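You operate a simulated robot arm through the tools that you are given. There is no shell and no other tool. Be economical: measure what you need, move in short steps, check, and stop when the job is done.

Carry out the task below with a simulated robot arm. There is one attempt and no reset: what you move stays moved.

## Task
Leak-test the teal valve with three pump strokes; stand it in GOOD or REWORK by the screen.
Fine: air dial at valve; air out before you draw it; dial closed after.
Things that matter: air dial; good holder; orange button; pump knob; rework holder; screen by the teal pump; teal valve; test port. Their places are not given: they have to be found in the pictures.

It is judged by the outcome, as a careful person would: the job done as asked, and still so three seconds after it is handed in. It fails if anything else is knocked over, pushed out of place, dropped, spilled or broken.

## Robot
A 7-joint arm with a two-finger parallel gripper, fixed in place. Base frame: the origin is at the foot of the arm, x ahead of it, y to its left, z up; the work surface is at about z = 0. Units: mm, rad, N and s.
With the tool pointing down near the work surface it reaches from about 240 to 620 mm from the base axis. Its first joint turns from -1.152 to 1.152 rad. Payload 2.6 kg.
Tool frame: the origin (TCP) lies between the finger pads and is the grasp point; the fingertips stand 30 mm ahead of it; z points along the fingers, y is the line along which they close. Largest opening 94 mm; finger width 28, thickness 10; the body of the gripper, 50 by 96 mm, starts 55 mm behind the TCP.
Orientation is that of the tool frame in the base frame, as a unit quaternion [x, y, z, w]. With the fingers straight down and closing along the base's y, the tool's x points along the base's -x, its y along +y and its z along -z.

## Interface
- The arm moves only by the tool arm_command. Its argument "targets" is a list of rows, each an object (a shift or turn left out is 0, a gripper value left out holds the last) with "hand": the finger opening in m, from 0 to 0.094; "translation": the shift along the tool's x, y, z in m, a list of three; "rot": the turn, a rotation vector about the tool's x, y, z in rad, a list of three. In form: [{"hand": hand, "translation": [x, y, z], "rot": [ax, ay, az]}, ...]. A call has 1 to 8 rows; each row is the pose to reach, as a shift and turn from the pose commanded when the call began, along the tool's axes at that moment. Rows are played at 5 a second. More than 50 mm and 0.15 rad between two rows, or a gripper value outside its range, and nothing of the call is played. Where a pose cannot be reached the arm comes as near as it can. A force on the tool above 40 N (or 10 N above the force at the start of the call, whichever is more), or a blocked arm, ends the call early, and 0.2 s more pass. Each finger travels about 72 mm/s and halts on what it meets, pressing with about 21 N; the grip force reading is that of the motor and also rises with nothing between the fingers. The clock runs only during rows and for 0.2 s after the last one: add rows that repeat a pose to give the fingers time. It gives the time, the measured TCP pose, the force on the tool (base axes), the opening and the grip force at its end, in the units of the frame above (readings bear some noise), with the torque about the TCP (base axes, N m) and any sound that the robot's microphone picked up.
- Cameras (640 x 400 px; columns grow to the right, rows downward): "scene" is fixed at [40.8, 436, 566.4]; the picture's right is [-0.74, -0.68, 0.00], its down [-0.36, 0.40, -0.84] and it looks along [0.57, -0.62, -0.54] (base axes); focal length 296 px, centre (320, 200). "wrist" rides on the gripper at [76, 14, -102] in the tool frame; the picture's right is [-0.18, 0.98, 0.00], its down [-0.75, -0.14, -0.64] and it looks along [-0.63, -0.12, 0.77] (tool axes); focal length 243 px, centre (320, 200).
- get_image(camera): a new picture of that camera. The clock stands still meanwhile.
- pixel_to_xyz(camera, pixels): for up to 12 pixels [column, row] of the newest picture of that camera ("zoom" is the newest enlarged one), the place [x, y, z] in the base frame of the surface seen there, good to about 2 mm. The clock stands still meanwhile.
- zoom(camera, box): a new picture of the part [left, top, right, bottom] of that camera's present view, enlarged. The clock stands still meanwhile.
- finish_job(): hands the job in; it is judged then, once.

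Go step by step. Measure first, check grasps and placings, and put right what went wrong. The budget is 80 turns and 46 pictures, counting those below and the enlarged ones. Unless the task says otherwise, let go and move clear before handing in, and close with one line.

The tools are called after "Emit:" by a JSON object that holds its "op" and its "data". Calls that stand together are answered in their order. arm_command: Moves the arm, as the interface text tells. Its arguments: {"type":"object","properties":{"targets":{"type":"array"}},"required":["targets"]} The other tools are called the same way: get_image (camera) takes a picture; pixel_to_xyz (camera, pixels) gives the place of the surface under pixels of a picture; zoom (camera, box) takes an enlarged picture of a part of a camera's view; finish_job () hands the job in.

At the start:

```text
time_s: 0.0
tool_pos: [409.6, -16.6, 373.6]
orientation: [0.0, 1.0, 0.0, 0.0]
contact_force: [-0.2, -1.0, -0.2]
wrist_torque: [0.0, 0.02, -0.02]
grip_width: 94.1
finger_force: 0.1
```

scene: 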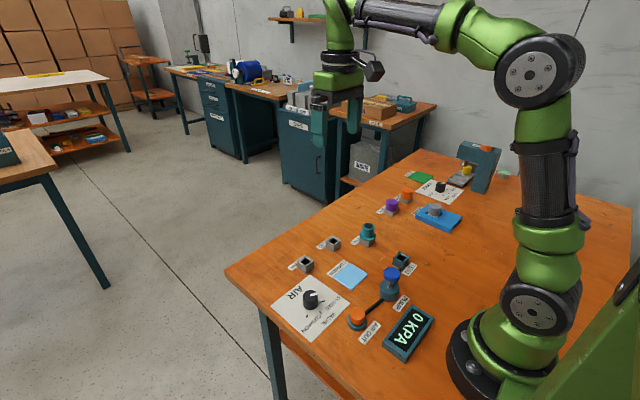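
wrist: 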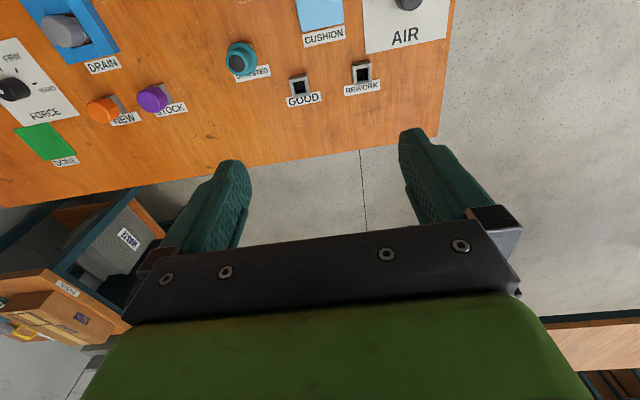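

The scene picture shows the AIR dial (310,298), orange button (357,317), blue pump knob (391,273), screen (410,330), teal valve (368,232) and holders (305,264) and (333,242). I'll zoom for detail.

Emit:
{"op": "zoom", "data": {"camera": "scene", "box": [260, 210, 450, 370]}}

Emit:
{"op": "zoom", "data": {"camera": "scene", "box": [270, 265, 360, 335]}}

Emit:
{"op": "pixel_to_xyz", "data": {"camera": "scene", "pixels": [[310, 298], [357, 314], [391, 271], [410, 330], [368, 226], [368, 240], [305, 264], [333, 242], [401, 260], [308, 305], [391, 290], [349, 273]]}}

```text
2.50 times, centred on (355, 290) of scene
```

zoom: 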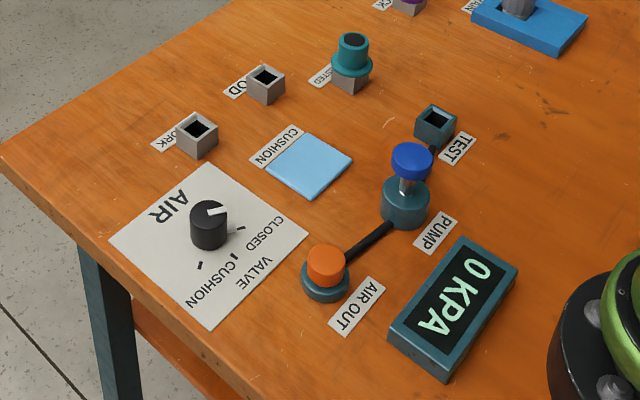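

```text
5.71 times, centred on (315, 300) of scene
```

zoom: 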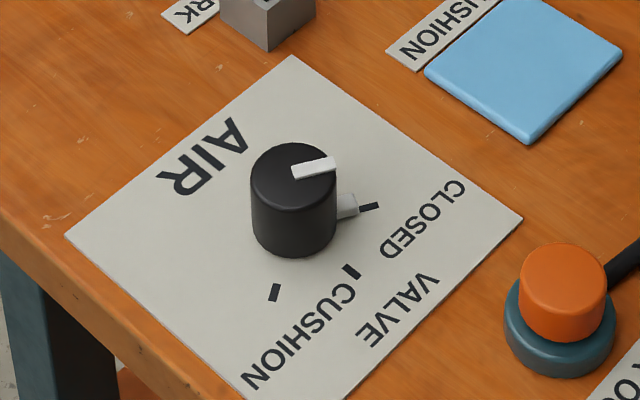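

```text
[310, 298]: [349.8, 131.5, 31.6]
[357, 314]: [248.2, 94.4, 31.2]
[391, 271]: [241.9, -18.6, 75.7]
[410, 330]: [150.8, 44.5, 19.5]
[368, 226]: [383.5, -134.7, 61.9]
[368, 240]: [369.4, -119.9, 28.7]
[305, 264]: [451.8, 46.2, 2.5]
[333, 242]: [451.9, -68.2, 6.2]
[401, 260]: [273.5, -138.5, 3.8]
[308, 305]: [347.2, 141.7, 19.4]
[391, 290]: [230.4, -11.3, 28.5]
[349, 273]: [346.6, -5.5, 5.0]
```

The dial pointer sits at CLOSED, with VALVE and CUSHION ticks further around. I'll measure the ticks, dial and button in this zoom.

Emit:
{"op": "pixel_to_xyz", "data": {"camera": "zoom", "pixels": [[370, 207], [352, 272], [274, 292], [293, 175], [255, 175], [333, 180], [293, 146], [293, 203], [298, 172], [332, 164], [562, 262], [346, 205]]}}

Emit:
{"op": "zoom", "data": {"camera": "scene", "box": [345, 215, 435, 315]}}

```text
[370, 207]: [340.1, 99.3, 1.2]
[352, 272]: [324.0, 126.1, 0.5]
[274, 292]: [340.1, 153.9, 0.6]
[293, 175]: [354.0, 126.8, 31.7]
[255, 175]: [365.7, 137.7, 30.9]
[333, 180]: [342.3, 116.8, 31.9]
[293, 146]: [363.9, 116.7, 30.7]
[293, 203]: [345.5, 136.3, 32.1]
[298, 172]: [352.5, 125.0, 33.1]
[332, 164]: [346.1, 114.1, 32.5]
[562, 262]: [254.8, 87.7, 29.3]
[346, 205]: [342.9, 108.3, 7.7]
```

```text
4.00 times, centred on (390, 265) of scene
```

zoom: 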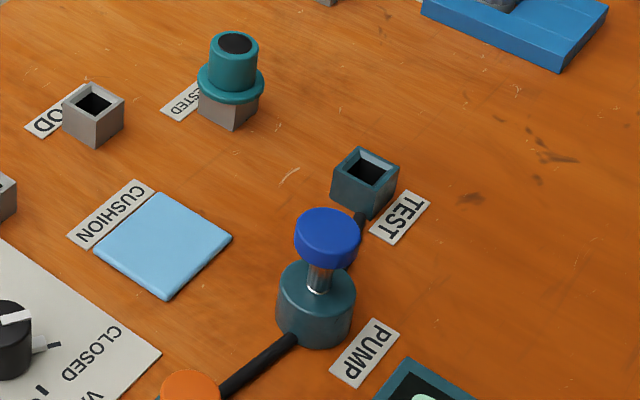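

Dial centre is about (354,127), with the VALVE tick at 180° and CLOSED at -117°, so a clockwise turn of about 63° is needed. Next I'll measure valve, test port, pump and good holder in this zoom.

Emit:
{"op": "pixel_to_xyz", "data": {"camera": "zoom", "pixels": [[333, 180], [360, 148], [398, 163], [371, 198], [327, 225], [297, 225], [358, 230], [235, 43], [213, 52], [256, 55], [203, 80], [262, 85]]}}

Emit:
{"op": "pixel_to_xyz", "data": {"camera": "zoom", "pixels": [[63, 106], [90, 84], [124, 97], [94, 120], [366, 175], [93, 104], [230, 125], [326, 210], [326, 238], [370, 215], [234, 70], [92, 142]]}}

```text
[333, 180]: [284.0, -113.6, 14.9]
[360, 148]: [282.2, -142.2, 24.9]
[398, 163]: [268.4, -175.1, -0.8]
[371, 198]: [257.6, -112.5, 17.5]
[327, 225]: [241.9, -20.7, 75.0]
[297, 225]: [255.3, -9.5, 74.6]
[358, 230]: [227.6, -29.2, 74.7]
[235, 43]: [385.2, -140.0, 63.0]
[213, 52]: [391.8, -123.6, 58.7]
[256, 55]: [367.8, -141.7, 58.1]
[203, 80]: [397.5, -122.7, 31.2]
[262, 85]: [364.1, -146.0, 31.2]
```

```text
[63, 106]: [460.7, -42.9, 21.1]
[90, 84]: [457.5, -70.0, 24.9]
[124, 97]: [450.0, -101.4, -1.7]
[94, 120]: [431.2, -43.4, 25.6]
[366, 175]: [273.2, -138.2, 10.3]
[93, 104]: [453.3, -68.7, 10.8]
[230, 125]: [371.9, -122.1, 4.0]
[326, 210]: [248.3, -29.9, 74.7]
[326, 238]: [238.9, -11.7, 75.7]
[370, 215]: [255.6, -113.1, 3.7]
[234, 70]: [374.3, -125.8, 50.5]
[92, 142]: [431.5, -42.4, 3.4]
```

Test port is about (270,-126) with its top at 25; GOOD is about (446,-57). The valve is near (384,-135), with a flange at z≈31 and its top at 61. I'll move above the valve for a closer look.

Emit:
{"op": "arm_command", "data": {"targets": [{"translation": [0.005, -0.02, 0.033]}, {"translation": [0.01, -0.04, 0.066]}, {"translation": [0.015, -0.06, 0.1]}, {"translation": [0.02, -0.08, 0.133]}, {"translation": [0.025, -0.1, 0.166]}, {"translation": [0.0255, -0.119, 0.2]}, {"translation": [0.0255, -0.119, 0.2]}]}}

Emit:
{"op": "get_image", "data": {"camera": "wrist"}}

```text
time_s: 1.6
tool_pos: [382.4, -136.5, 172.5]
orientation: [0.001, 1.0, 0.001, 0.0]
contact_force: [-0.3, 0.4, 0.6]
wrist_torque: [0.0, 0.02, -0.04]
grip_width: 94.2
finger_force: 0.0
```

```text
40 pictures are left
```

wrist: 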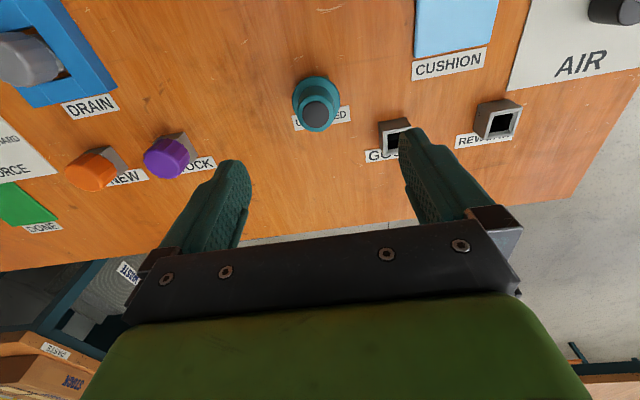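

Emit:
{"op": "zoom", "data": {"camera": "wrist", "box": [270, 60, 370, 140]}}

Emit:
{"op": "pixel_to_xyz", "data": {"camera": "wrist", "pixels": [[316, 112], [305, 112], [326, 112], [316, 102], [316, 123], [294, 100], [339, 100], [317, 77], [380, 125], [409, 120], [480, 105], [520, 108]]}}

```text
5.00 times, centred on (320, 100) of wrist
```

zoom: 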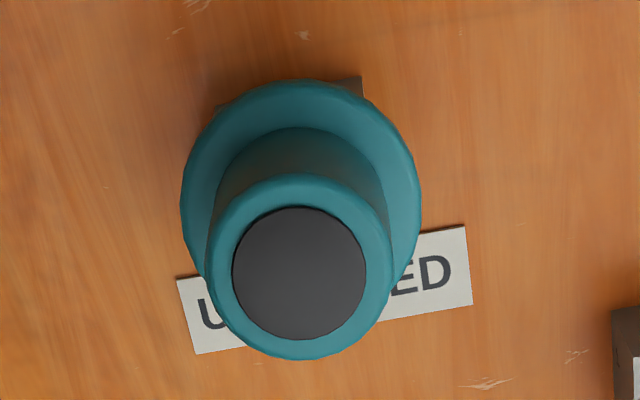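

```text
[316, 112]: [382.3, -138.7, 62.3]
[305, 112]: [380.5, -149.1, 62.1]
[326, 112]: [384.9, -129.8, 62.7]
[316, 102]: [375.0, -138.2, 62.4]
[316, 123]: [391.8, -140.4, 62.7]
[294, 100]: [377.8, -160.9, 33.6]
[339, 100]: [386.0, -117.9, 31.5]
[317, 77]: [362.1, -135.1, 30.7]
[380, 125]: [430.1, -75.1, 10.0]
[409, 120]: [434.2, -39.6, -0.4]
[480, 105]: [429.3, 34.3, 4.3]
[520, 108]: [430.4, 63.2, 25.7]
```

Valve top centre is (384,-139,62), with its flange at z≈33. I'll lower with the tips just above the flange and close.

Emit:
{"op": "arm_command", "data": {"targets": [{"translation": [-0.001, -0.003, 0.03]}, {"translation": [-0.001, -0.003, 0.06]}, {"translation": [-0.001, -0.003, 0.085]}, {"translation": [-0.001, -0.003, 0.1]}, {"translation": [-0.001, -0.003, 0.104]}, {"translation": [-0.001, -0.003, 0.104]}]}}

Emit:
{"op": "get_image", "data": {"camera": "wrist"}}

Emit:
{"op": "zoom", "data": {"camera": "scene", "box": [328, 190, 408, 250]}}

```text
time_s: 3.0
tool_pos: [384.0, -139.3, 69.2]
orientation: [0.001, 1.0, 0.001, 0.0]
contact_force: [0.3, -0.7, 0.4]
wrist_torque: [-0.02, -0.02, -0.02]
grip_width: 93.9
finger_force: 0.0
```

```text
38 pictures are left
```

wrist: 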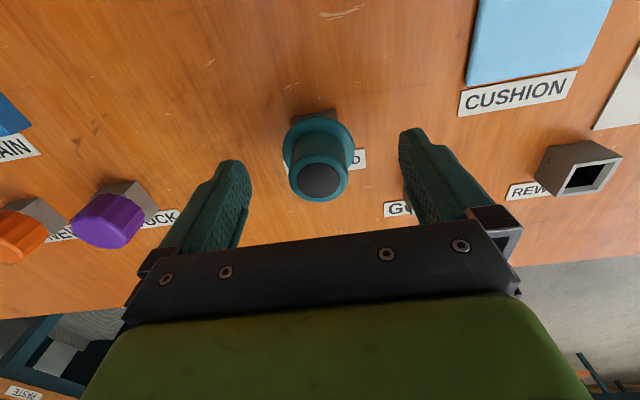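

```text
6.67 times, centred on (368, 220) of scene
```

zoom: 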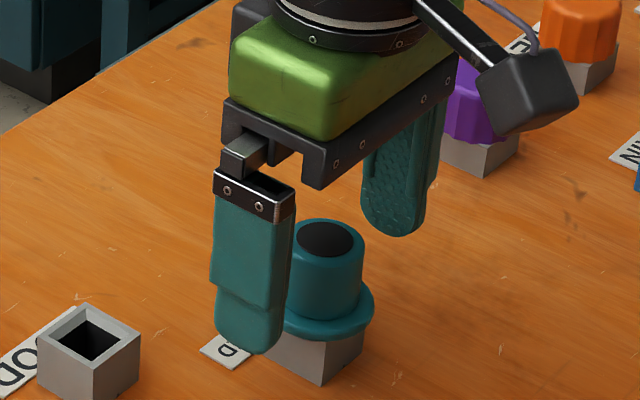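

Valve (320,180) is centred between the fingers (240..405). Closing on it.

Emit:
{"op": "arm_command", "data": {"targets": [{"hand": 0.06}, {"hand": 0.03}, {"hand": 0.02}, {"hand": 0.02}, {"hand": 0.02}]}}

```text
time_s: 4.2
tool_pos: [383.5, -138.1, 70.2]
orientation: [0.001, 1.0, 0.0, 0.0]
contact_force: [0.1, 0.0, -0.8]
wrist_torque: [-0.03, -0.02, 0.01]
grip_width: 32.6
finger_force: 21.4
```

Gripped at 32.6 mm. Lifting straight up.

Emit:
{"op": "arm_command", "data": {"targets": [{"translation": [0, 0, -0.015]}, {"translation": [0, 0, -0.035]}, {"translation": [0, 0, -0.06]}, {"translation": [0, 0, -0.085]}, {"translation": [0, 0, -0.085]}]}}

Emit:
{"op": "zoom", "data": {"camera": "scene", "box": [310, 140, 430, 270]}}

Emit:
{"op": "get_image", "data": {"camera": "wrist"}}

```text
time_s: 5.4
tool_pos: [383.5, -139.3, 156.2]
orientation: [0.0, 1.0, 0.0, 0.0]
contact_force: [0.7, 0.0, -0.9]
wrist_torque: [-0.01, 0.0, 0.0]
grip_width: 32.5
finger_force: 20.8
```

```text
3.08 times, centred on (370, 205) of scene
```

zoom: 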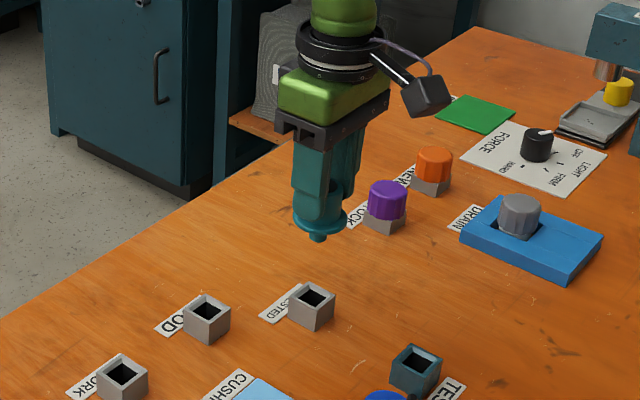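

```text
35 pictures are left
```

wrist: 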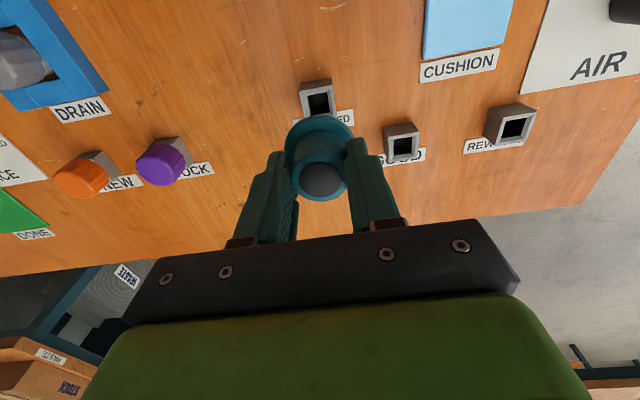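

Valve is lifted clear with its stem below. I'll measure the rims of the empty UNTESTED holder, TEST and GOOD at the same relative points to get exact offsets.

Emit:
{"op": "zoom", "data": {"camera": "scene", "box": [325, 220, 425, 280]}}

```text
6.40 times, centred on (375, 250) of scene
```

zoom: 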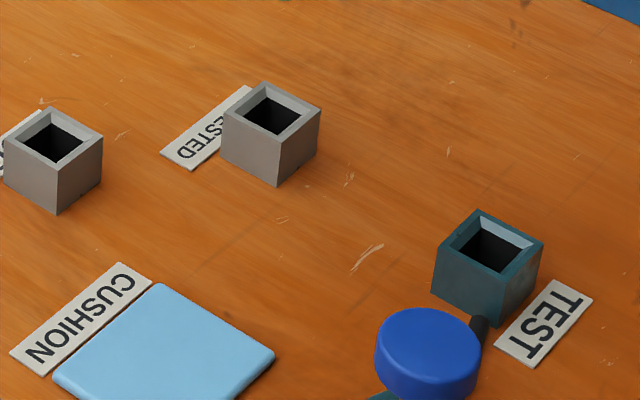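

Emit:
{"op": "pixel_to_xyz", "data": {"camera": "zoom", "pixels": [[227, 116], [278, 136], [316, 111], [264, 85], [439, 256], [499, 278], [538, 242], [480, 213], [8, 145], [59, 163], [98, 139], [47, 112]]}}

Emit:
{"op": "pixel_to_xyz", "data": {"camera": "wrist", "pixels": [[303, 97], [334, 94], [303, 117], [336, 112], [387, 137], [416, 133], [389, 159], [417, 155], [490, 115], [515, 140]]}}

```text
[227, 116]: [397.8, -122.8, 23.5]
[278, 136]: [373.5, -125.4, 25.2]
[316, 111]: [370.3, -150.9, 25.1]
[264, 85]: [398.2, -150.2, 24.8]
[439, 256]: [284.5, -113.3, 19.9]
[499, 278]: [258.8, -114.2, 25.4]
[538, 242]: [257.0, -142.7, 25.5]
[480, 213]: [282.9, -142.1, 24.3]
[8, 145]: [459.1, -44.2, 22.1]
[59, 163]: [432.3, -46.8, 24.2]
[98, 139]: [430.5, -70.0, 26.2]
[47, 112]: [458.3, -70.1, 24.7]
```

```text
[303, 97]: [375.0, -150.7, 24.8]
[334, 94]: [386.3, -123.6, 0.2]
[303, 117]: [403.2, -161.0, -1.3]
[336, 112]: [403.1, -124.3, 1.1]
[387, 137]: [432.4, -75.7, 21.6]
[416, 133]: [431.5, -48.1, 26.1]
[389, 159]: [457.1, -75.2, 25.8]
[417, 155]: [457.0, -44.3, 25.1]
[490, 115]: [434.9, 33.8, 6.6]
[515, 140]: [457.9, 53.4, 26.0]
```

UNTESTED centre (385,-137.5), TEST (270.8,-128), GOOD (445,-58). Moving above TEST by (-114,+9.5).

Emit:
{"op": "arm_command", "data": {"targets": [{"translation": [0.03, 0.0025, 0]}, {"translation": [0.06, 0.005, 0]}, {"translation": [0.09, 0.0075, 0]}, {"translation": [0.114, 0.0095, 0]}, {"translation": [0.114, 0.0095, 0.03]}, {"translation": [0.114, 0.0095, 0.038]}, {"translation": [0.114, 0.0095, 0.038]}]}}

Emit:
{"op": "zoom", "data": {"camera": "scene", "box": [350, 195, 450, 275]}}

```text
time_s: 7.0
tool_pos: [268.8, -129.5, 114.5]
orientation: [0.001, 1.0, 0.001, 0.0]
contact_force: [0.1, -0.7, 0.0]
wrist_torque: [-0.02, 0.02, 0.01]
grip_width: 32.8
finger_force: 21.1
```

```text
5.00 times, centred on (400, 235) of scene
```

zoom: 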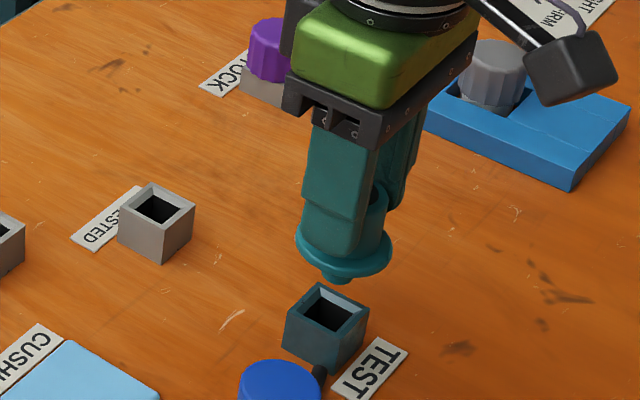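

Stem hangs above the port. Descending slowly 45 mm, watching force.

Emit:
{"op": "arm_command", "data": {"targets": [{"translation": [0, 0, 0.015]}, {"translation": [0, 0, 0.027]}, {"translation": [0, 0, 0.035]}, {"translation": [0, 0, 0.041]}, {"translation": [0, 0, 0.045]}, {"translation": [0, 0, 0.047]}, {"translation": [0, 0, 0.047]}]}}

Emit:
{"op": "zoom", "data": {"camera": "scene", "box": [350, 205, 450, 285]}}

```text
time_s: 8.6
tool_pos: [270.8, -129.4, 68.9]
orientation: [0.001, 1.0, 0.0, 0.002]
contact_force: [-3.6, -2.9, 21.3]
wrist_torque: [0.16, 0.01, -0.03]
grip_width: 32.5
finger_force: 21.1
```

```text
5.00 times, centred on (400, 245) of scene
```

zoom: 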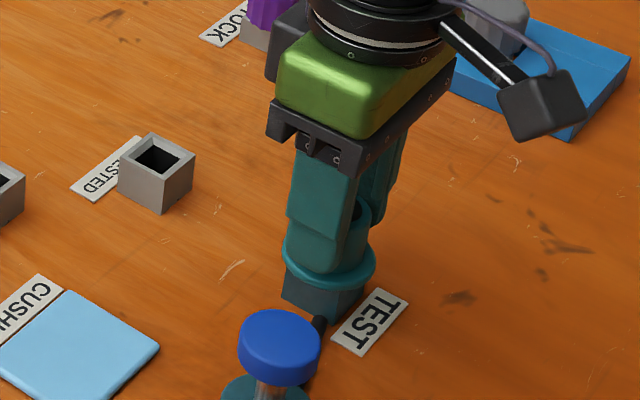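

Valve is seated flush (z 68.9 as in its first holder, 21 N of contact). Releasing and lifting.

Emit:
{"op": "arm_command", "data": {"targets": [{"translation": [0, 0, -0.002], "hand": 0.05}, {"translation": [0, 0, -0.002], "hand": 0.07}, {"translation": [0, 0, -0.002], "hand": 0.07}, {"translation": [0, 0, -0.03], "hand": 0.07}, {"translation": [0, 0, -0.065], "hand": 0.07}, {"translation": [0, 0, -0.1], "hand": 0.07}, {"translation": [0, 0, -0.1], "hand": 0.07}]}}

Emit:
{"op": "get_image", "data": {"camera": "wrist"}}

Emit:
{"op": "zoom", "data": {"camera": "scene", "box": [330, 205, 450, 285]}}

```text
time_s: 10.2
tool_pos: [270.0, -130.5, 171.2]
orientation: [0.0, 1.0, 0.0, -0.001]
contact_force: [-0.7, 0.2, -0.3]
wrist_torque: [0.0, -0.03, -0.01]
grip_width: 69.9
finger_force: 0.1
```

```text
31 pictures are left
```

wrist: 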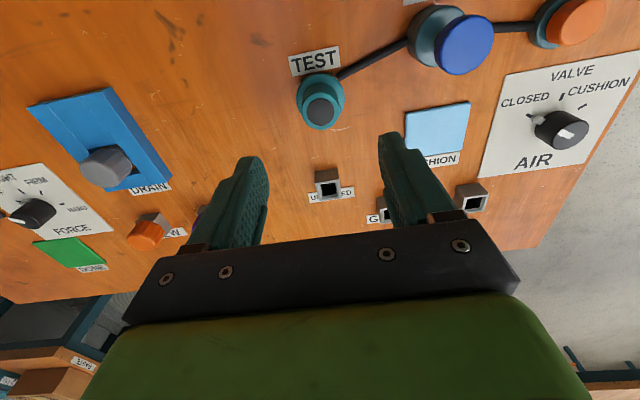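

```text
5.00 times, centred on (390, 245) of scene
```

zoom: 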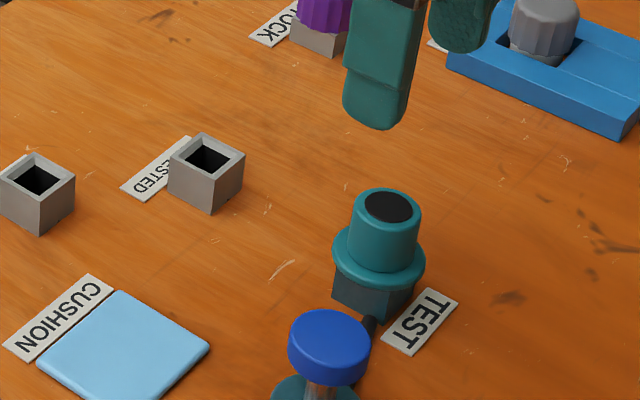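

Valve stands in TEST. Now I'll look closely at the dial from the wrist camera (pixel ~560,130).

Emit:
{"op": "zoom", "data": {"camera": "wrist", "box": [500, 80, 620, 160]}}

```text
5.00 times, centred on (560, 120) of wrist
```

zoom: 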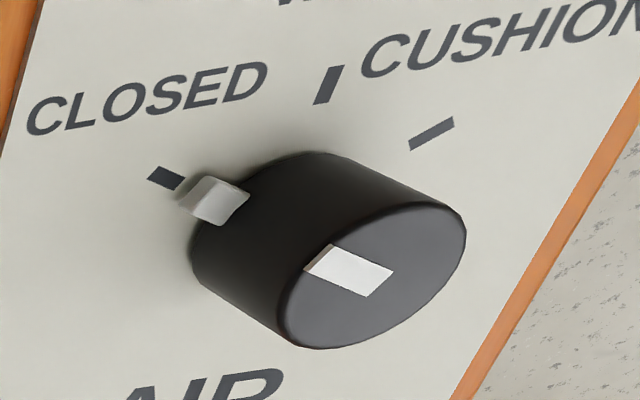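

Emit:
{"op": "pixel_to_xyz", "data": {"camera": "zoom", "pixels": [[372, 272], [310, 345], [440, 210], [285, 310], [462, 240], [165, 178], [327, 86], [432, 134], [215, 195], [318, 268], [385, 272], [368, 292]]}}

```text
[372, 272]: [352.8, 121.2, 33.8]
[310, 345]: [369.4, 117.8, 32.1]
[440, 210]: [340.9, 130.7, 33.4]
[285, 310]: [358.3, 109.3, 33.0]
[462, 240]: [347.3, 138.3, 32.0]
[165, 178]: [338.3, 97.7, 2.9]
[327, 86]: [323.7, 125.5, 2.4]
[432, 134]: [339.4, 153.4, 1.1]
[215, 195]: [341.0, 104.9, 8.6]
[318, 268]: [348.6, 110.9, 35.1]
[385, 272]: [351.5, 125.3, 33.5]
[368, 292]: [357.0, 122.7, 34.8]
```

Dial centre (354,125.5), top 33, ticks 60° apart. I'll move above it, pre-turned -0.52 rad so the turn is symmetric.

Emit:
{"op": "arm_command", "data": {"targets": [{"translation": [-0.012, 0.0364, 0], "rot": [0, 0, -0.074]}, {"translation": [-0.024, 0.0728, 0], "rot": [0, 0, -0.148]}, {"translation": [-0.036, 0.1092, 0], "rot": [0, 0, -0.222]}, {"translation": [-0.048, 0.1456, 0], "rot": [0, 0, -0.297]}, {"translation": [-0.06, 0.182, 0], "rot": [0, 0, -0.371]}, {"translation": [-0.072, 0.2184, 0], "rot": [0, 0, -0.446]}, {"translation": [-0.084, 0.255, 0], "rot": [0, 0, -0.52]}, {"translation": [-0.084, 0.255, 0.04], "rot": [0, 0, -0.52]}]}}

Emit:
{"op": "get_image", "data": {"camera": "wrist"}}

```text
time_s: 12.0
tool_pos: [354.3, 128.7, 131.9]
orientation: [-0.258, 0.966, 0.0, 0.002]
contact_force: [-0.5, -0.1, -0.1]
wrist_torque: [0.02, 0.02, 0.0]
grip_width: 70.0
finger_force: 0.1
```

```text
28 pictures are left
```

wrist: 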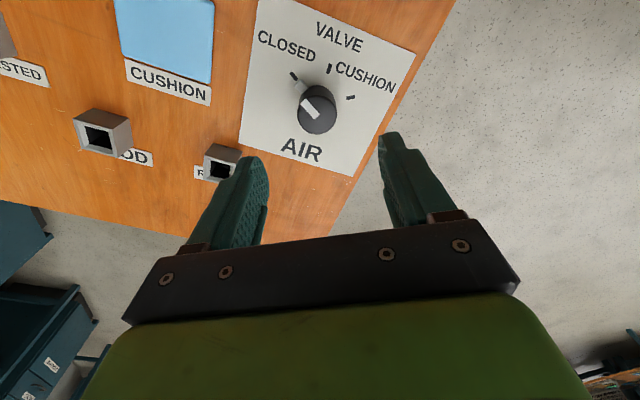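

Dial (317,110) is in line with the open fingers. Descending to grip it (tips to z≈17).

Emit:
{"op": "arm_command", "data": {"targets": [{"translation": [0, 0, 0.03]}, {"translation": [0, 0, 0.06]}, {"translation": [0, 0, 0.082]}, {"translation": [0, 0, 0.083]}, {"translation": [0, 0, 0.083]}]}}

Emit:
{"op": "get_image", "data": {"camera": "wrist"}}

```text
time_s: 13.2
tool_pos: [353.5, 126.0, 45.7]
orientation: [-0.256, 0.967, 0.0, 0.0]
contact_force: [-0.2, -0.4, 0.3]
wrist_torque: [-0.02, -0.01, 0.01]
grip_width: 70.0
finger_force: 0.1
```

```text
27 pictures are left
```

wrist: 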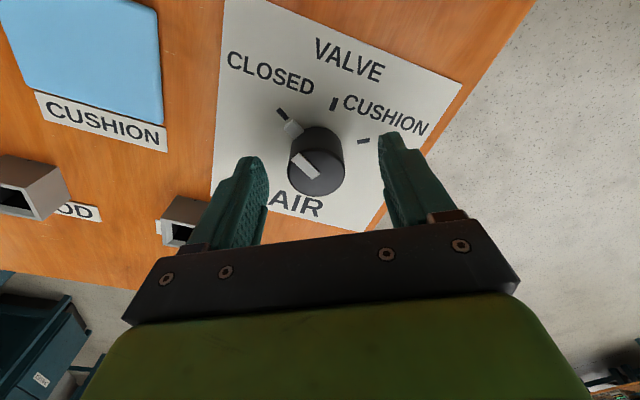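

Dial is centred between the fingers (263..385). Closing on it.

Emit:
{"op": "arm_command", "data": {"targets": [{"hand": 0.05}, {"hand": 0.03}, {"hand": 0.02}, {"hand": 0.02}, {"hand": 0.02}]}}

```text
time_s: 14.4
tool_pos: [354.8, 124.9, 45.1]
orientation: [-0.256, 0.967, -0.001, 0.002]
contact_force: [12.9, -18.4, -7.3]
wrist_torque: [-0.07, -0.14, 0.02]
grip_width: 33.6
finger_force: 45.6
```

Gripped at 33.6 mm with about 22 N of side load, so I shift 1 mm along it and turn +1.047 rad toward VALVE.

Emit:
{"op": "arm_command", "data": {"targets": [{"translation": [0, -0.001, 0], "rot": [0, 0, 0.06]}, {"translation": [0, -0.001, 0], "rot": [0, 0, 0.2]}, {"translation": [0, -0.001, 0], "rot": [0, 0, 0.345]}, {"translation": [0, -0.001, 0], "rot": [0, 0, 0.49]}, {"translation": [0, -0.001, 0], "rot": [0, 0, 0.635]}, {"translation": [0, -0.001, 0], "rot": [0, 0, 0.78]}, {"translation": [0, -0.001, 0], "rot": [0, 0, 0.92]}, {"translation": [0, -0.001, 0], "rot": [0, 0, 1.047]}]}}

Emit:
{"op": "get_image", "data": {"camera": "wrist"}}

```text
time_s: 16.0
tool_pos: [355.0, 126.1, 46.0]
orientation: [0.167, 0.986, 0.001, 0.001]
contact_force: [2.5, 0.2, -3.3]
wrist_torque: [-0.24, 0.4, -0.02]
grip_width: 33.4
finger_force: 45.2
stopped in row 7: the force on the tool passed its limit at 41 N (the readings are from after the stop); the commanded pose is now the measured one
```

```text
26 pictures are left
```

wrist: 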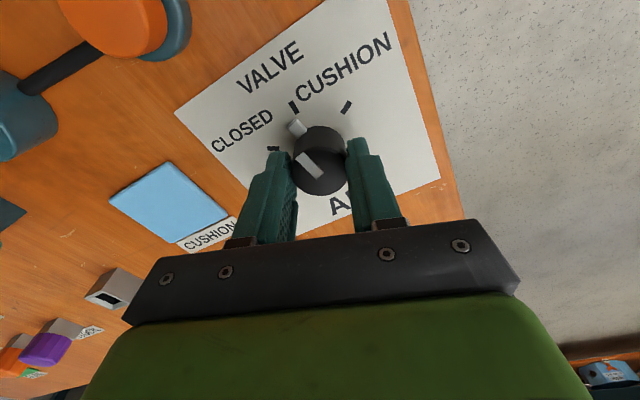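

The turn stopped at about 0.85 of 1.05 rad, with the stub (296,127) close to the VALVE tick (294,106). Finishing the remaining 0.19 rad.

Emit:
{"op": "arm_command", "data": {"targets": [{"rot": [0, 0, 0.06]}, {"rot": [0, 0, 0.12]}, {"rot": [0, 0, 0.18]}, {"rot": [0, 0, 0.19]}]}}

Emit:
{"op": "zoom", "data": {"camera": "wrist", "box": [260, 80, 380, 200]}}

```text
time_s: 17.0
tool_pos: [355.6, 124.5, 45.2]
orientation: [0.261, 0.965, 0.002, 0.001]
contact_force: [3.8, 3.1, -1.8]
wrist_torque: [-0.64, -0.09, 0.0]
grip_width: 33.5
finger_force: 45.2
```

```text
3.33 times, centred on (320, 140) of wrist
```

zoom: 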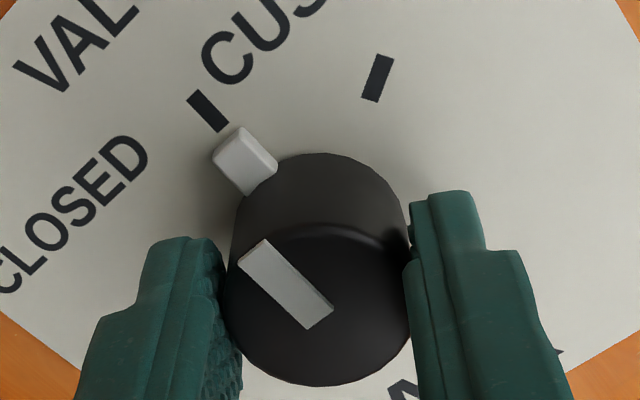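

The stub (245,160) looks roughly lined up with the VALVE tick (208,110). Measuring its angle.

Emit:
{"op": "pixel_to_xyz", "data": {"camera": "zoom", "pixels": [[208, 110], [243, 148], [232, 155], [258, 143], [245, 165], [250, 255], [320, 315], [377, 78]]}}

```text
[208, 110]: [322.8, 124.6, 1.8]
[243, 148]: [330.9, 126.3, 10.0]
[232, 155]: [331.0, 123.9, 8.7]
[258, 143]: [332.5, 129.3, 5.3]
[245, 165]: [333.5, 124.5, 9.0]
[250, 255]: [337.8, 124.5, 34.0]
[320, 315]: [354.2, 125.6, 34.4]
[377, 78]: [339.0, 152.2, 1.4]
```

Stub sits at 180°, on VALVE. Releasing and lifting, turning back to neutral.

Emit:
{"op": "arm_command", "data": {"targets": [{"hand": 0.07}, {"hand": 0.07}, {"hand": 0.07}, {"translation": [0, 0, -0.03]}, {"translation": [0, 0, -0.07]}, {"translation": [0, 0, -0.11]}, {"translation": [0, 0, -0.11], "rot": [0, 0, -0.14]}, {"translation": [0, 0, -0.11], "rot": [0, 0, -0.28]}]}}

Emit:
{"op": "zoom", "data": {"camera": "scene", "box": [270, 255, 440, 365]}}

```text
time_s: 18.8
tool_pos: [354.4, 127.4, 155.5]
orientation: [0.123, 0.992, 0.001, 0.001]
contact_force: [0.2, -0.2, -0.3]
wrist_torque: [-0.02, -0.02, -0.01]
grip_width: 70.2
finger_force: 0.1
```

```text
3.64 times, centred on (355, 310) of scene
```

zoom: 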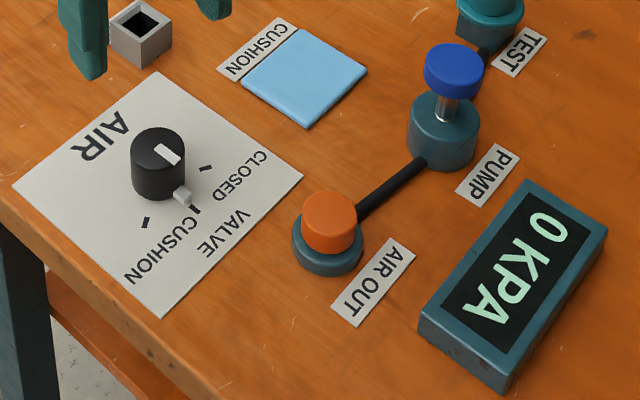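

Dial shows VALVE and the screen reads 0 KPA. Measuring pump knob and button tops.

Emit:
{"op": "pixel_to_xyz", "data": {"camera": "zoom", "pixels": [[452, 66], [427, 66], [479, 66], [452, 47], [452, 86], [328, 213], [305, 213], [353, 213], [328, 194], [328, 232], [410, 125], [442, 165]]}}

```text
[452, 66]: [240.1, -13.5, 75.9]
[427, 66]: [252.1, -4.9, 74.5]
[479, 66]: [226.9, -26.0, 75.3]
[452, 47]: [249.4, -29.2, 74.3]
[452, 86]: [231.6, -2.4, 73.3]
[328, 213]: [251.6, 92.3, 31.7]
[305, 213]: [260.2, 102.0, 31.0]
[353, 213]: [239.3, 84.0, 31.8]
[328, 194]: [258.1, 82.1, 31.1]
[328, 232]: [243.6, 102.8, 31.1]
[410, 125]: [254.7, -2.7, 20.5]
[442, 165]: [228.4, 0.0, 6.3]
```

Pump knob centre (240,-15.5), top 75; button (250.5,92.5), top 31. Closing the hand and moving above the pump knob, back to neutral yaw.

Emit:
{"op": "arm_command", "data": {"targets": [{"hand": 0.0, "translation": [0.0149, -0.033, 0], "rot": [0, 0, -0.05]}, {"hand": 0.0, "translation": [0.0298, -0.066, 0], "rot": [0, 0, -0.1]}, {"hand": 0.0, "translation": [0.0447, -0.099, 0], "rot": [0, 0, -0.15]}, {"hand": 0.0, "translation": [0.0596, -0.132, 0], "rot": [0, 0, -0.2]}, {"hand": 0.0, "translation": [0.0745, -0.1648, 0], "rot": [0, 0, -0.247]}, {"hand": 0.0, "translation": [0.0745, -0.1648, 0.02], "rot": [0, 0, -0.247]}, {"hand": 0.0, "translation": [0.0745, -0.1648, 0.02], "rot": [0, 0, -0.247]}]}}

Emit:
{"op": "zoom", "data": {"camera": "scene", "box": [320, 220, 450, 310]}}

```text
time_s: 20.4
tool_pos: [239.7, -16.7, 133.1]
orientation: [-0.001, 1.0, 0.001, 0.001]
contact_force: [0.0, 0.1, 0.0]
wrist_torque: [-0.03, -0.02, 0.02]
grip_width: 0.0
finger_force: 21.0
```

```text
4.44 times, centred on (385, 265) of scene
```

zoom: 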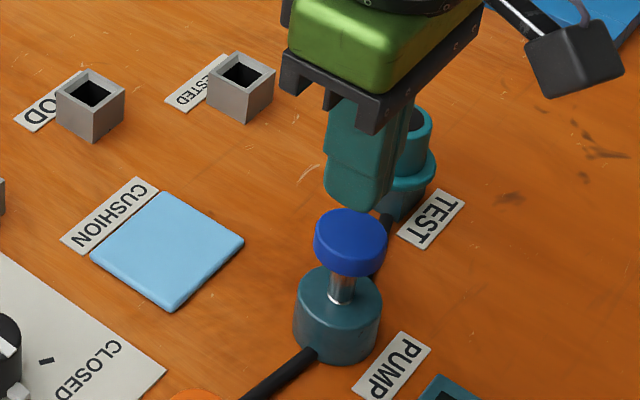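

Tips are just above the knob. Pressing the first stroke in small steps until it bottoms.

Emit:
{"op": "arm_command", "data": {"targets": [{"translation": [0, 0, 0.022]}, {"translation": [0, 0, 0.03]}, {"translation": [0, 0, 0.036]}, {"translation": [0, 0, 0.041]}, {"translation": [0, 0, 0.046]}, {"translation": [0, 0, 0.05]}, {"translation": [0, 0, 0.053]}, {"translation": [0, 0, 0.056]}]}}

Emit:
{"op": "zoom", "data": {"camera": "scene", "box": [330, 240, 460, 370]}}

```text
time_s: 22.2
tool_pos: [241.2, -16.2, 80.6]
orientation: [0.0, 1.0, 0.001, 0.001]
contact_force: [0.1, -1.1, 2.1]
wrist_torque: [-0.05, 0.03, 0.0]
grip_width: 0.2
finger_force: 21.3
```

```text
3.08 times, centred on (395, 305) of scene
```

zoom: 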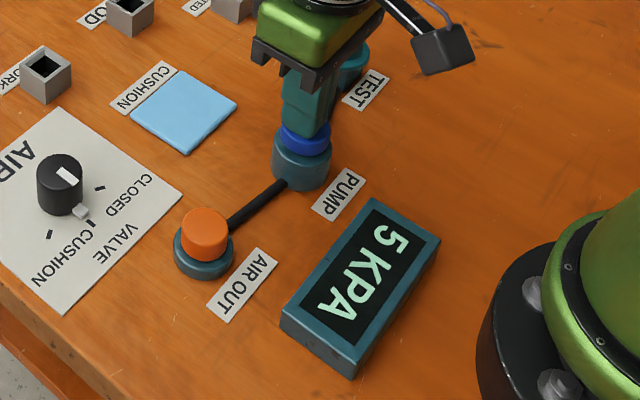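

Knob is down near its body and the screen reads 5 KPA. Raising to see whether the knob comes back.

Emit:
{"op": "arm_command", "data": {"targets": [{"translation": [0, 0, -0.01]}, {"translation": [0, 0, -0.02]}, {"translation": [0, 0, -0.03]}, {"translation": [0, 0, -0.04]}, {"translation": [0, 0, -0.04]}]}}

Emit:
{"op": "zoom", "data": {"camera": "scene", "box": [330, 240, 460, 370]}}

```text
time_s: 23.4
tool_pos: [241.1, -16.4, 122.6]
orientation: [-0.001, 1.0, 0.001, 0.001]
contact_force: [0.0, 0.7, 0.5]
wrist_torque: [-0.03, -0.04, 0.0]
grip_width: 0.1
finger_force: 20.9
```

```text
3.08 times, centred on (395, 305) of scene
```

zoom: 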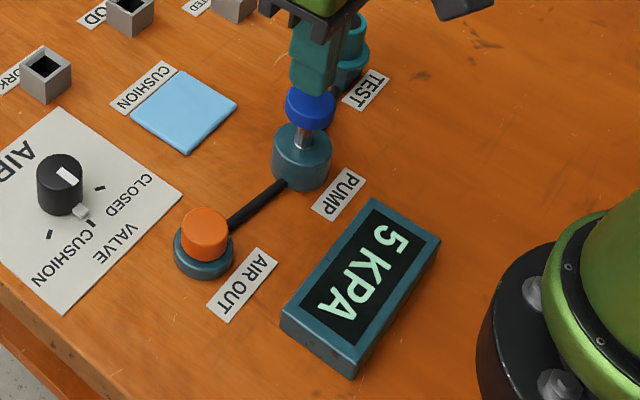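

The knob springs back and 5 KPA holds. Second stroke to the same depth.

Emit:
{"op": "arm_command", "data": {"targets": [{"translation": [0, 0, 0.012]}, {"translation": [0, 0, 0.02]}, {"translation": [0, 0, 0.028]}, {"translation": [0, 0, 0.035]}, {"translation": [0, 0, 0.04]}, {"translation": [0, 0, 0.04]}, {"translation": [0, 0, 0.02]}, {"translation": [0, 0, 0.0]}]}}

Emit:
{"op": "zoom", "data": {"camera": "scene", "box": [330, 240, 460, 370]}}

```text
time_s: 25.2
tool_pos: [241.0, -17.8, 120.8]
orientation: [0.0, 1.0, 0.001, 0.001]
contact_force: [0.7, 0.1, -1.2]
wrist_torque: [0.01, 0.01, -0.01]
grip_width: 0.3
finger_force: 20.7
```

```text
3.08 times, centred on (395, 305) of scene
```

zoom: 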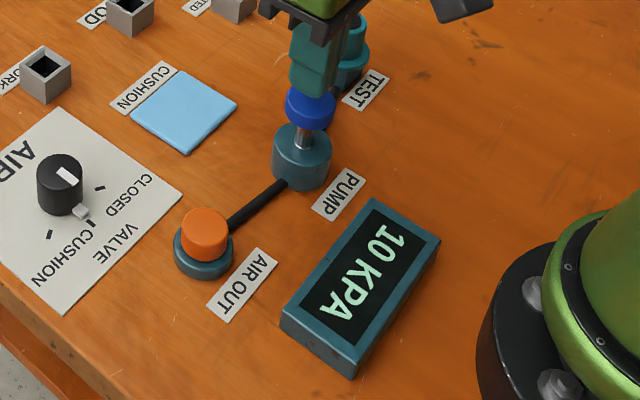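

10 KPA after two strokes. Third stroke.

Emit:
{"op": "arm_command", "data": {"targets": [{"translation": [0, 0, 0.012]}, {"translation": [0, 0, 0.02]}, {"translation": [0, 0, 0.028]}, {"translation": [0, 0, 0.035]}, {"translation": [0, 0, 0.04]}, {"translation": [0, 0, 0.04]}, {"translation": [0, 0, 0.02]}, {"translation": [0, 0, 0.0]}]}}

Emit:
{"op": "zoom", "data": {"camera": "scene", "box": [330, 240, 460, 370]}}

```text
time_s: 27.0
tool_pos: [239.5, -16.1, 119.0]
orientation: [0.001, 1.0, 0.0, 0.001]
contact_force: [-0.7, -0.2, -1.0]
wrist_torque: [-0.01, 0.0, 0.01]
grip_width: 0.0
finger_force: 20.7
```

```text
3.08 times, centred on (395, 305) of scene
```

zoom: 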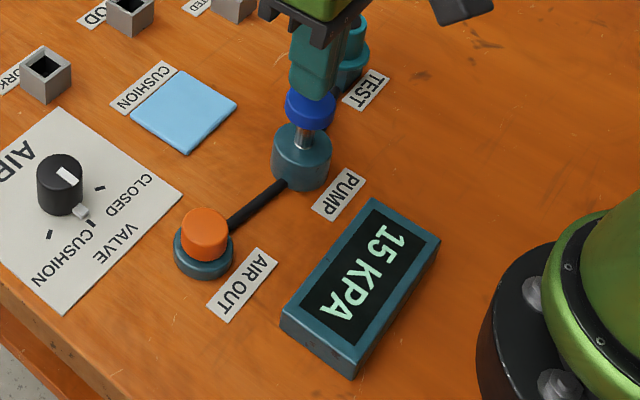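

15 KPA after three strokes. I'll move above the button and give the screen some seconds to show a leak or a verdict.

Emit:
{"op": "arm_command", "data": {"targets": [{"translation": [0, 0, -0.02]}, {"translation": [-0.003, 0.036, -0.02]}, {"translation": [-0.006, 0.072, -0.02]}, {"translation": [-0.01, 0.109, -0.02]}, {"translation": [-0.01, 0.109, -0.02]}, {"translation": [-0.01, 0.109, -0.02]}, {"translation": [-0.01, 0.109, -0.02]}, {"translation": [-0.01, 0.109, -0.02]}]}}

Emit:
{"op": "zoom", "data": {"camera": "scene", "box": [300, 240, 460, 370]}}

```text
time_s: 28.8
tool_pos: [251.5, 93.2, 137.9]
orientation: [-0.001, 1.0, 0.001, 0.0]
contact_force: [0.1, 0.2, 0.9]
wrist_torque: [0.0, 0.0, -0.01]
grip_width: 0.0
finger_force: 21.0
```

```text
3.08 times, centred on (380, 305) of scene
```

zoom: 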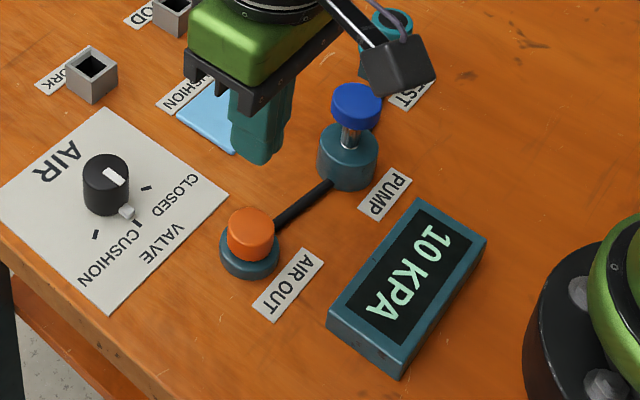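

The reading has dropped to 10 KPA, which suggests a leak. Waiting for the screen to settle or give a verdict.

Emit:
{"op": "arm_command", "data": {"targets": [{}, {}, {}, {}, {}, {}, {}, {}]}}

Emit:
{"op": "zoom", "data": {"camera": "scene", "box": [300, 240, 460, 370]}}

```text
time_s: 30.6
tool_pos: [251.1, 92.6, 137.9]
orientation: [0.001, 1.0, 0.001, 0.001]
contact_force: [-0.5, 0.0, -0.1]
wrist_torque: [0.0, 0.01, -0.01]
grip_width: 0.0
finger_force: 21.2
```

```text
3.08 times, centred on (380, 305) of scene
```

zoom: 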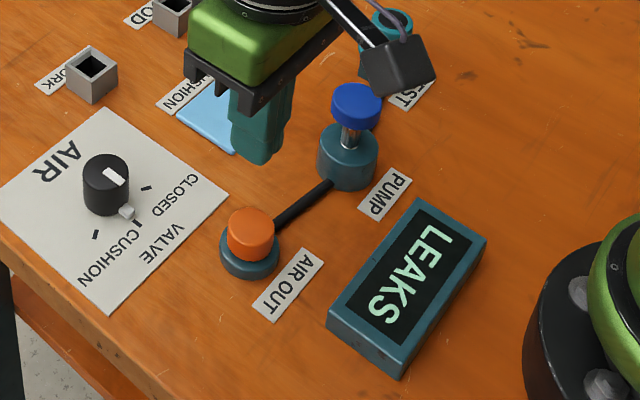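

Screen says LEAKS, so the valve goes to REWORK. Pressing the AIR OUT button now (tips from 108 to its top at 31 and a little further).

Emit:
{"op": "arm_command", "data": {"targets": [{"translation": [0, 0, 0.04]}, {"translation": [0, 0, 0.065]}, {"translation": [0, 0, 0.075]}, {"translation": [0, 0, 0.08]}, {"translation": [0, 0, 0.084]}, {"translation": [0, 0, 0.087]}, {"translation": [0, 0, 0.087]}, {"translation": [0, 0, 0.087]}]}}

Emit:
{"op": "zoom", "data": {"camera": "scene", "box": [300, 240, 460, 370]}}

```text
time_s: 32.4
tool_pos: [251.4, 92.6, 51.1]
orientation: [0.0, 1.0, 0.002, 0.0]
contact_force: [0.7, 0.4, 0.3]
wrist_torque: [-0.02, -0.01, 0.0]
grip_width: 0.1
finger_force: 20.7
```

```text
3.08 times, centred on (380, 305) of scene
```

zoom: 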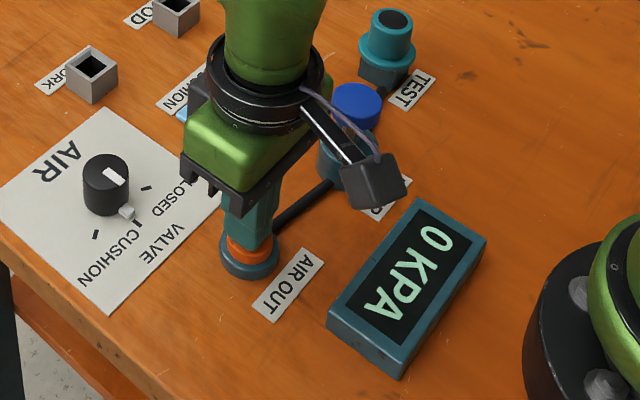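

0 KPA: the air is out. Raising, opening to 70 mm and moving above the valve in TEST.

Emit:
{"op": "arm_command", "data": {"targets": [{"translation": [0, 0, -0.045]}, {"translation": [0, 0, -0.09]}, {"translation": [0, 0, -0.119]}, {"hand": 0.07, "translation": [-0.004, -0.0444, -0.119]}, {"hand": 0.07, "translation": [-0.008, -0.0888, -0.119]}, {"hand": 0.07, "translation": [-0.012, -0.1332, -0.119]}, {"hand": 0.07, "translation": [-0.016, -0.1776, -0.119]}, {"hand": 0.07, "translation": [-0.0195, -0.222, -0.119]}]}}

Emit:
{"op": "get_image", "data": {"camera": "wrist"}}

```text
time_s: 34.2
tool_pos: [269.8, -132.8, 172.7]
orientation: [0.0, 1.0, 0.001, 0.001]
contact_force: [-0.8, -0.4, 0.2]
wrist_torque: [-0.03, -0.02, 0.02]
grip_width: 69.7
finger_force: 0.0
```

```text
15 pictures are left
```

wrist: 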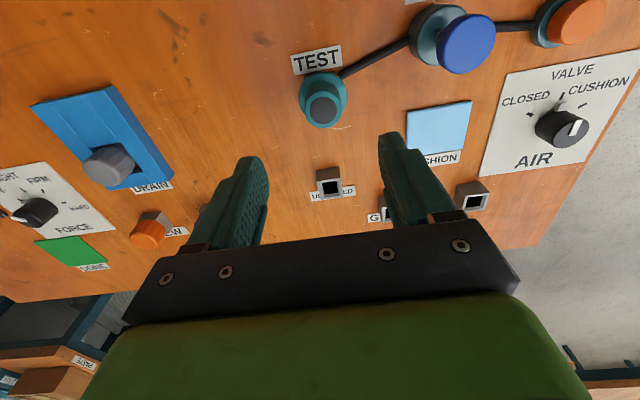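

Compared with my release view, the valve appears about 3 px right and 2 px up, so I correct by ~2 mm and descend to the grasp height.

Emit:
{"op": "arm_command", "data": {"targets": [{"translation": [0.001, 0.002, 0.03]}, {"translation": [0.001, 0.002, 0.06]}, {"translation": [0.001, 0.002, 0.09]}, {"translation": [0.001, 0.002, 0.1]}, {"translation": [0.001, 0.002, 0.101]}, {"translation": [0.001, 0.002, 0.101]}]}}

Emit:
{"op": "get_image", "data": {"camera": "wrist"}}

```text
time_s: 35.6
tool_pos: [271.1, -128.1, 70.0]
orientation: [0.001, 1.0, 0.001, 0.001]
contact_force: [-0.1, -0.2, 0.4]
wrist_torque: [0.03, -0.02, -0.02]
grip_width: 69.9
finger_force: 0.1
```

```text
14 pictures are left
```

wrist: 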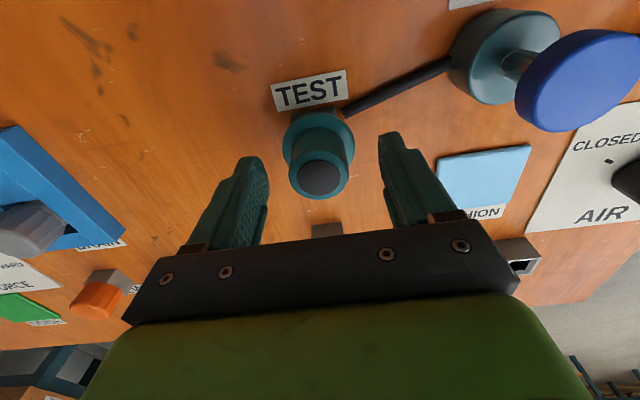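

Valve sits at (319,178), matching the first grasp view. Closing.

Emit:
{"op": "arm_command", "data": {"targets": [{"hand": 0.05}, {"hand": 0.03}, {"hand": 0.02}, {"hand": 0.02}, {"hand": 0.02}]}}

```text
time_s: 36.8
tool_pos: [272.2, -129.0, 71.2]
orientation: [0.0, 1.0, 0.0, 0.001]
contact_force: [-2.5, -6.5, -0.5]
wrist_torque: [-0.26, 0.05, -0.03]
grip_width: 32.7
finger_force: 21.2
```

Gripped at 32.7 mm. Drawing the valve straight up.

Emit:
{"op": "arm_command", "data": {"targets": [{"translation": [0, 0, -0.012]}, {"translation": [0, 0, -0.03]}, {"translation": [0, 0, -0.055]}, {"translation": [0, 0, -0.085]}, {"translation": [0, 0, -0.1]}, {"translation": [0, 0, -0.1]}]}}

Emit:
{"op": "zoom", "data": {"camera": "scene", "box": [280, 170, 450, 290]}}

```text
time_s: 38.2
tool_pos: [271.2, -125.2, 170.1]
orientation: [0.0, 1.0, 0.001, 0.001]
contact_force: [-0.3, 0.3, -0.4]
wrist_torque: [0.04, 0.01, -0.01]
grip_width: 32.5
finger_force: 21.0
```

```text
3.33 times, centred on (365, 230) of scene
```

zoom: 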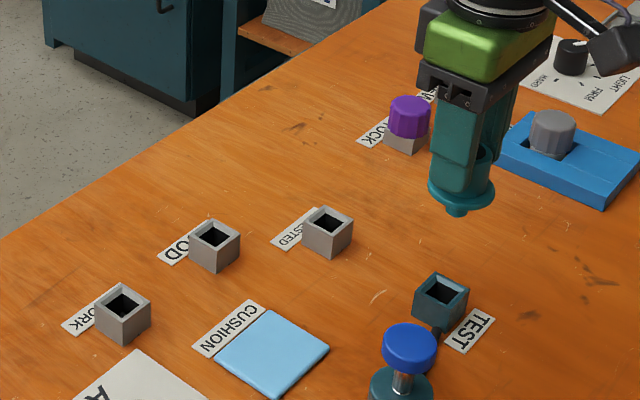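

Valve is out cleanly. Zooming on REWORK to measure its rim.

Emit:
{"op": "zoom", "data": {"camera": "scene", "box": [270, 235, 340, 285]}}

```text
8.00 times, centred on (305, 260) of scene
```

zoom: 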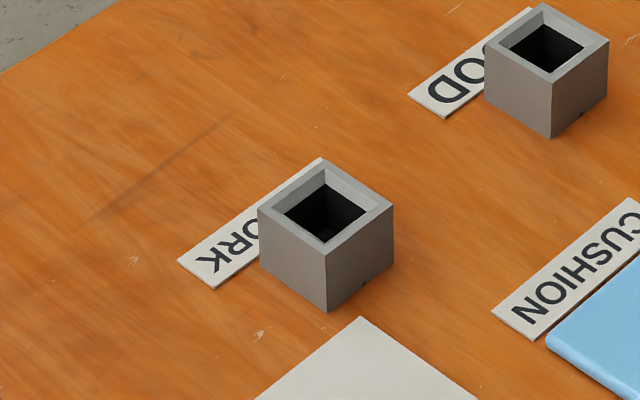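

Emit:
{"op": "pixel_to_xyz", "data": {"camera": "zoom", "pixels": [[264, 209], [326, 247], [387, 206], [326, 163], [294, 227], [356, 226], [358, 184], [294, 186], [491, 43], [551, 77], [602, 44], [542, 10]]}}

```text
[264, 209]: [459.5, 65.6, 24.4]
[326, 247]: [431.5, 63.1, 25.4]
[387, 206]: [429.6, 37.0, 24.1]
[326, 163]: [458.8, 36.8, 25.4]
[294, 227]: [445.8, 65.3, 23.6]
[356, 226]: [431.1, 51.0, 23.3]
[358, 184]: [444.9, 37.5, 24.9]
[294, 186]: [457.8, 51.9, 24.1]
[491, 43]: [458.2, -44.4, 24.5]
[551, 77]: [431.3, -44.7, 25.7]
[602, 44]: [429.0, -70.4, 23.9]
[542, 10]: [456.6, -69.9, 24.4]
```

REWORK centre is (445,51), an offset of (+174,+179) from TEST. Moving over it high up.

Emit:
{"op": "arm_command", "data": {"targets": [{"translation": [-0.029, 0.0298, 0]}, {"translation": [-0.058, 0.0597, 0]}, {"translation": [-0.087, 0.0895, 0]}, {"translation": [-0.116, 0.1193, 0]}, {"translation": [-0.145, 0.1492, 0]}, {"translation": [-0.174, 0.179, 0]}, {"translation": [-0.174, 0.179, 0.03]}, {"translation": [-0.174, 0.179, 0.053]}]}}

Emit:
{"op": "zoom", "data": {"camera": "scene", "box": [255, 195, 355, 285]}}

```text
time_s: 40.0
tool_pos: [442.8, 48.2, 118.1]
orientation: [0.0, 1.0, 0.0, 0.001]
contact_force: [0.4, 0.5, -0.2]
wrist_torque: [-0.02, -0.01, 0.01]
grip_width: 32.6
finger_force: 20.7
```

```text
4.44 times, centred on (305, 240) of scene
```

zoom: 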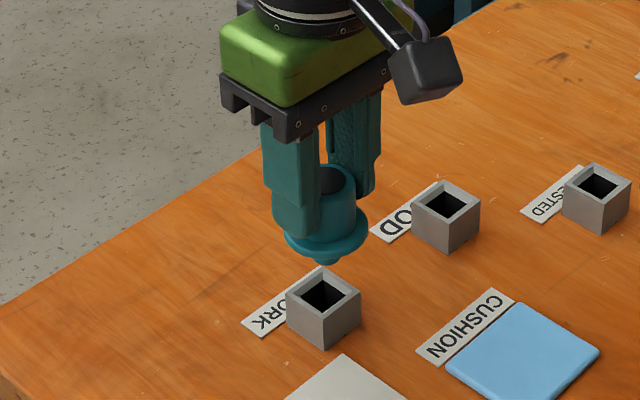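

Stem (325,262) is directly above the REWORK hole (323,290). Lowering slowly.

Emit:
{"op": "arm_command", "data": {"targets": [{"translation": [0, 0, 0.015]}, {"translation": [0, 0, 0.028]}, {"translation": [0, 0, 0.037]}, {"translation": [0, 0, 0.043]}, {"translation": [0, 0, 0.047]}, {"translation": [0, 0, 0.049]}, {"translation": [0, 0, 0.049]}]}}

Emit:
{"op": "zoom", "data": {"camera": "scene", "box": [255, 205, 355, 295]}}

```text
time_s: 41.6
tool_pos: [444.5, 51.1, 70.7]
orientation: [0.0, 1.0, 0.001, 0.003]
contact_force: [-0.4, -0.1, 20.9]
wrist_torque: [-0.27, 0.02, -0.01]
grip_width: 32.2
finger_force: 21.3
```

```text
4.44 times, centred on (305, 250) of scene
```

zoom: 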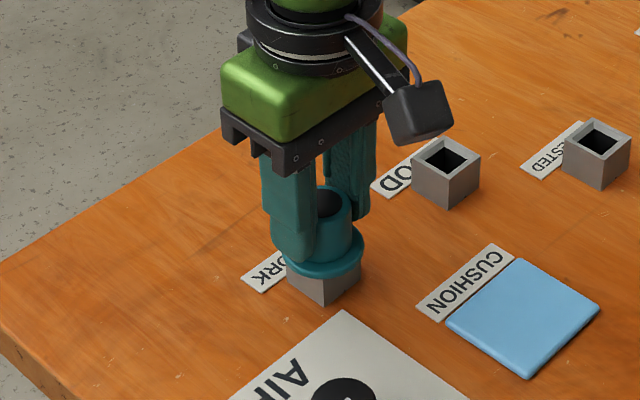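

Seated flush with 21 N of contact. Releasing and lifting.

Emit:
{"op": "arm_command", "data": {"targets": [{"translation": [0, 0, -0.002], "hand": 0.05}, {"translation": [0, 0, -0.002], "hand": 0.07}, {"translation": [0, 0, -0.002], "hand": 0.07}, {"translation": [0, 0, -0.03], "hand": 0.07}, {"translation": [0, 0, -0.065], "hand": 0.07}, {"translation": [0, 0, -0.1], "hand": 0.07}, {"translation": [0, 0, -0.1], "hand": 0.07}]}}

Emit:
{"op": "zoom", "data": {"camera": "scene", "box": [255, 205, 355, 325]}}

```text
time_s: 43.2
tool_pos: [445.2, 48.8, 169.9]
orientation: [-0.001, 1.0, 0.001, 0.001]
contact_force: [0.0, 0.2, -0.7]
wrist_torque: [-0.01, 0.01, 0.02]
grip_width: 69.9
finger_force: 0.1
```

```text
3.33 times, centred on (305, 265) of scene
```

zoom: 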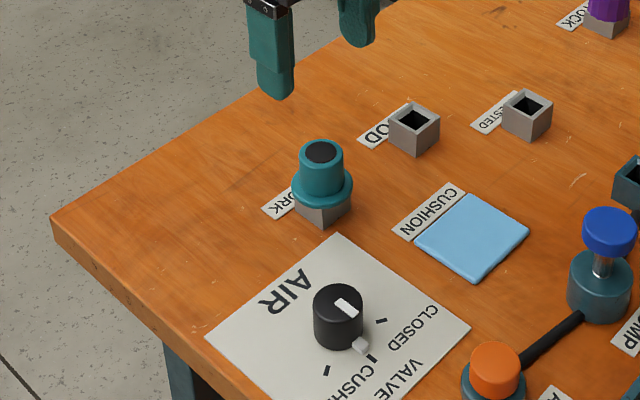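

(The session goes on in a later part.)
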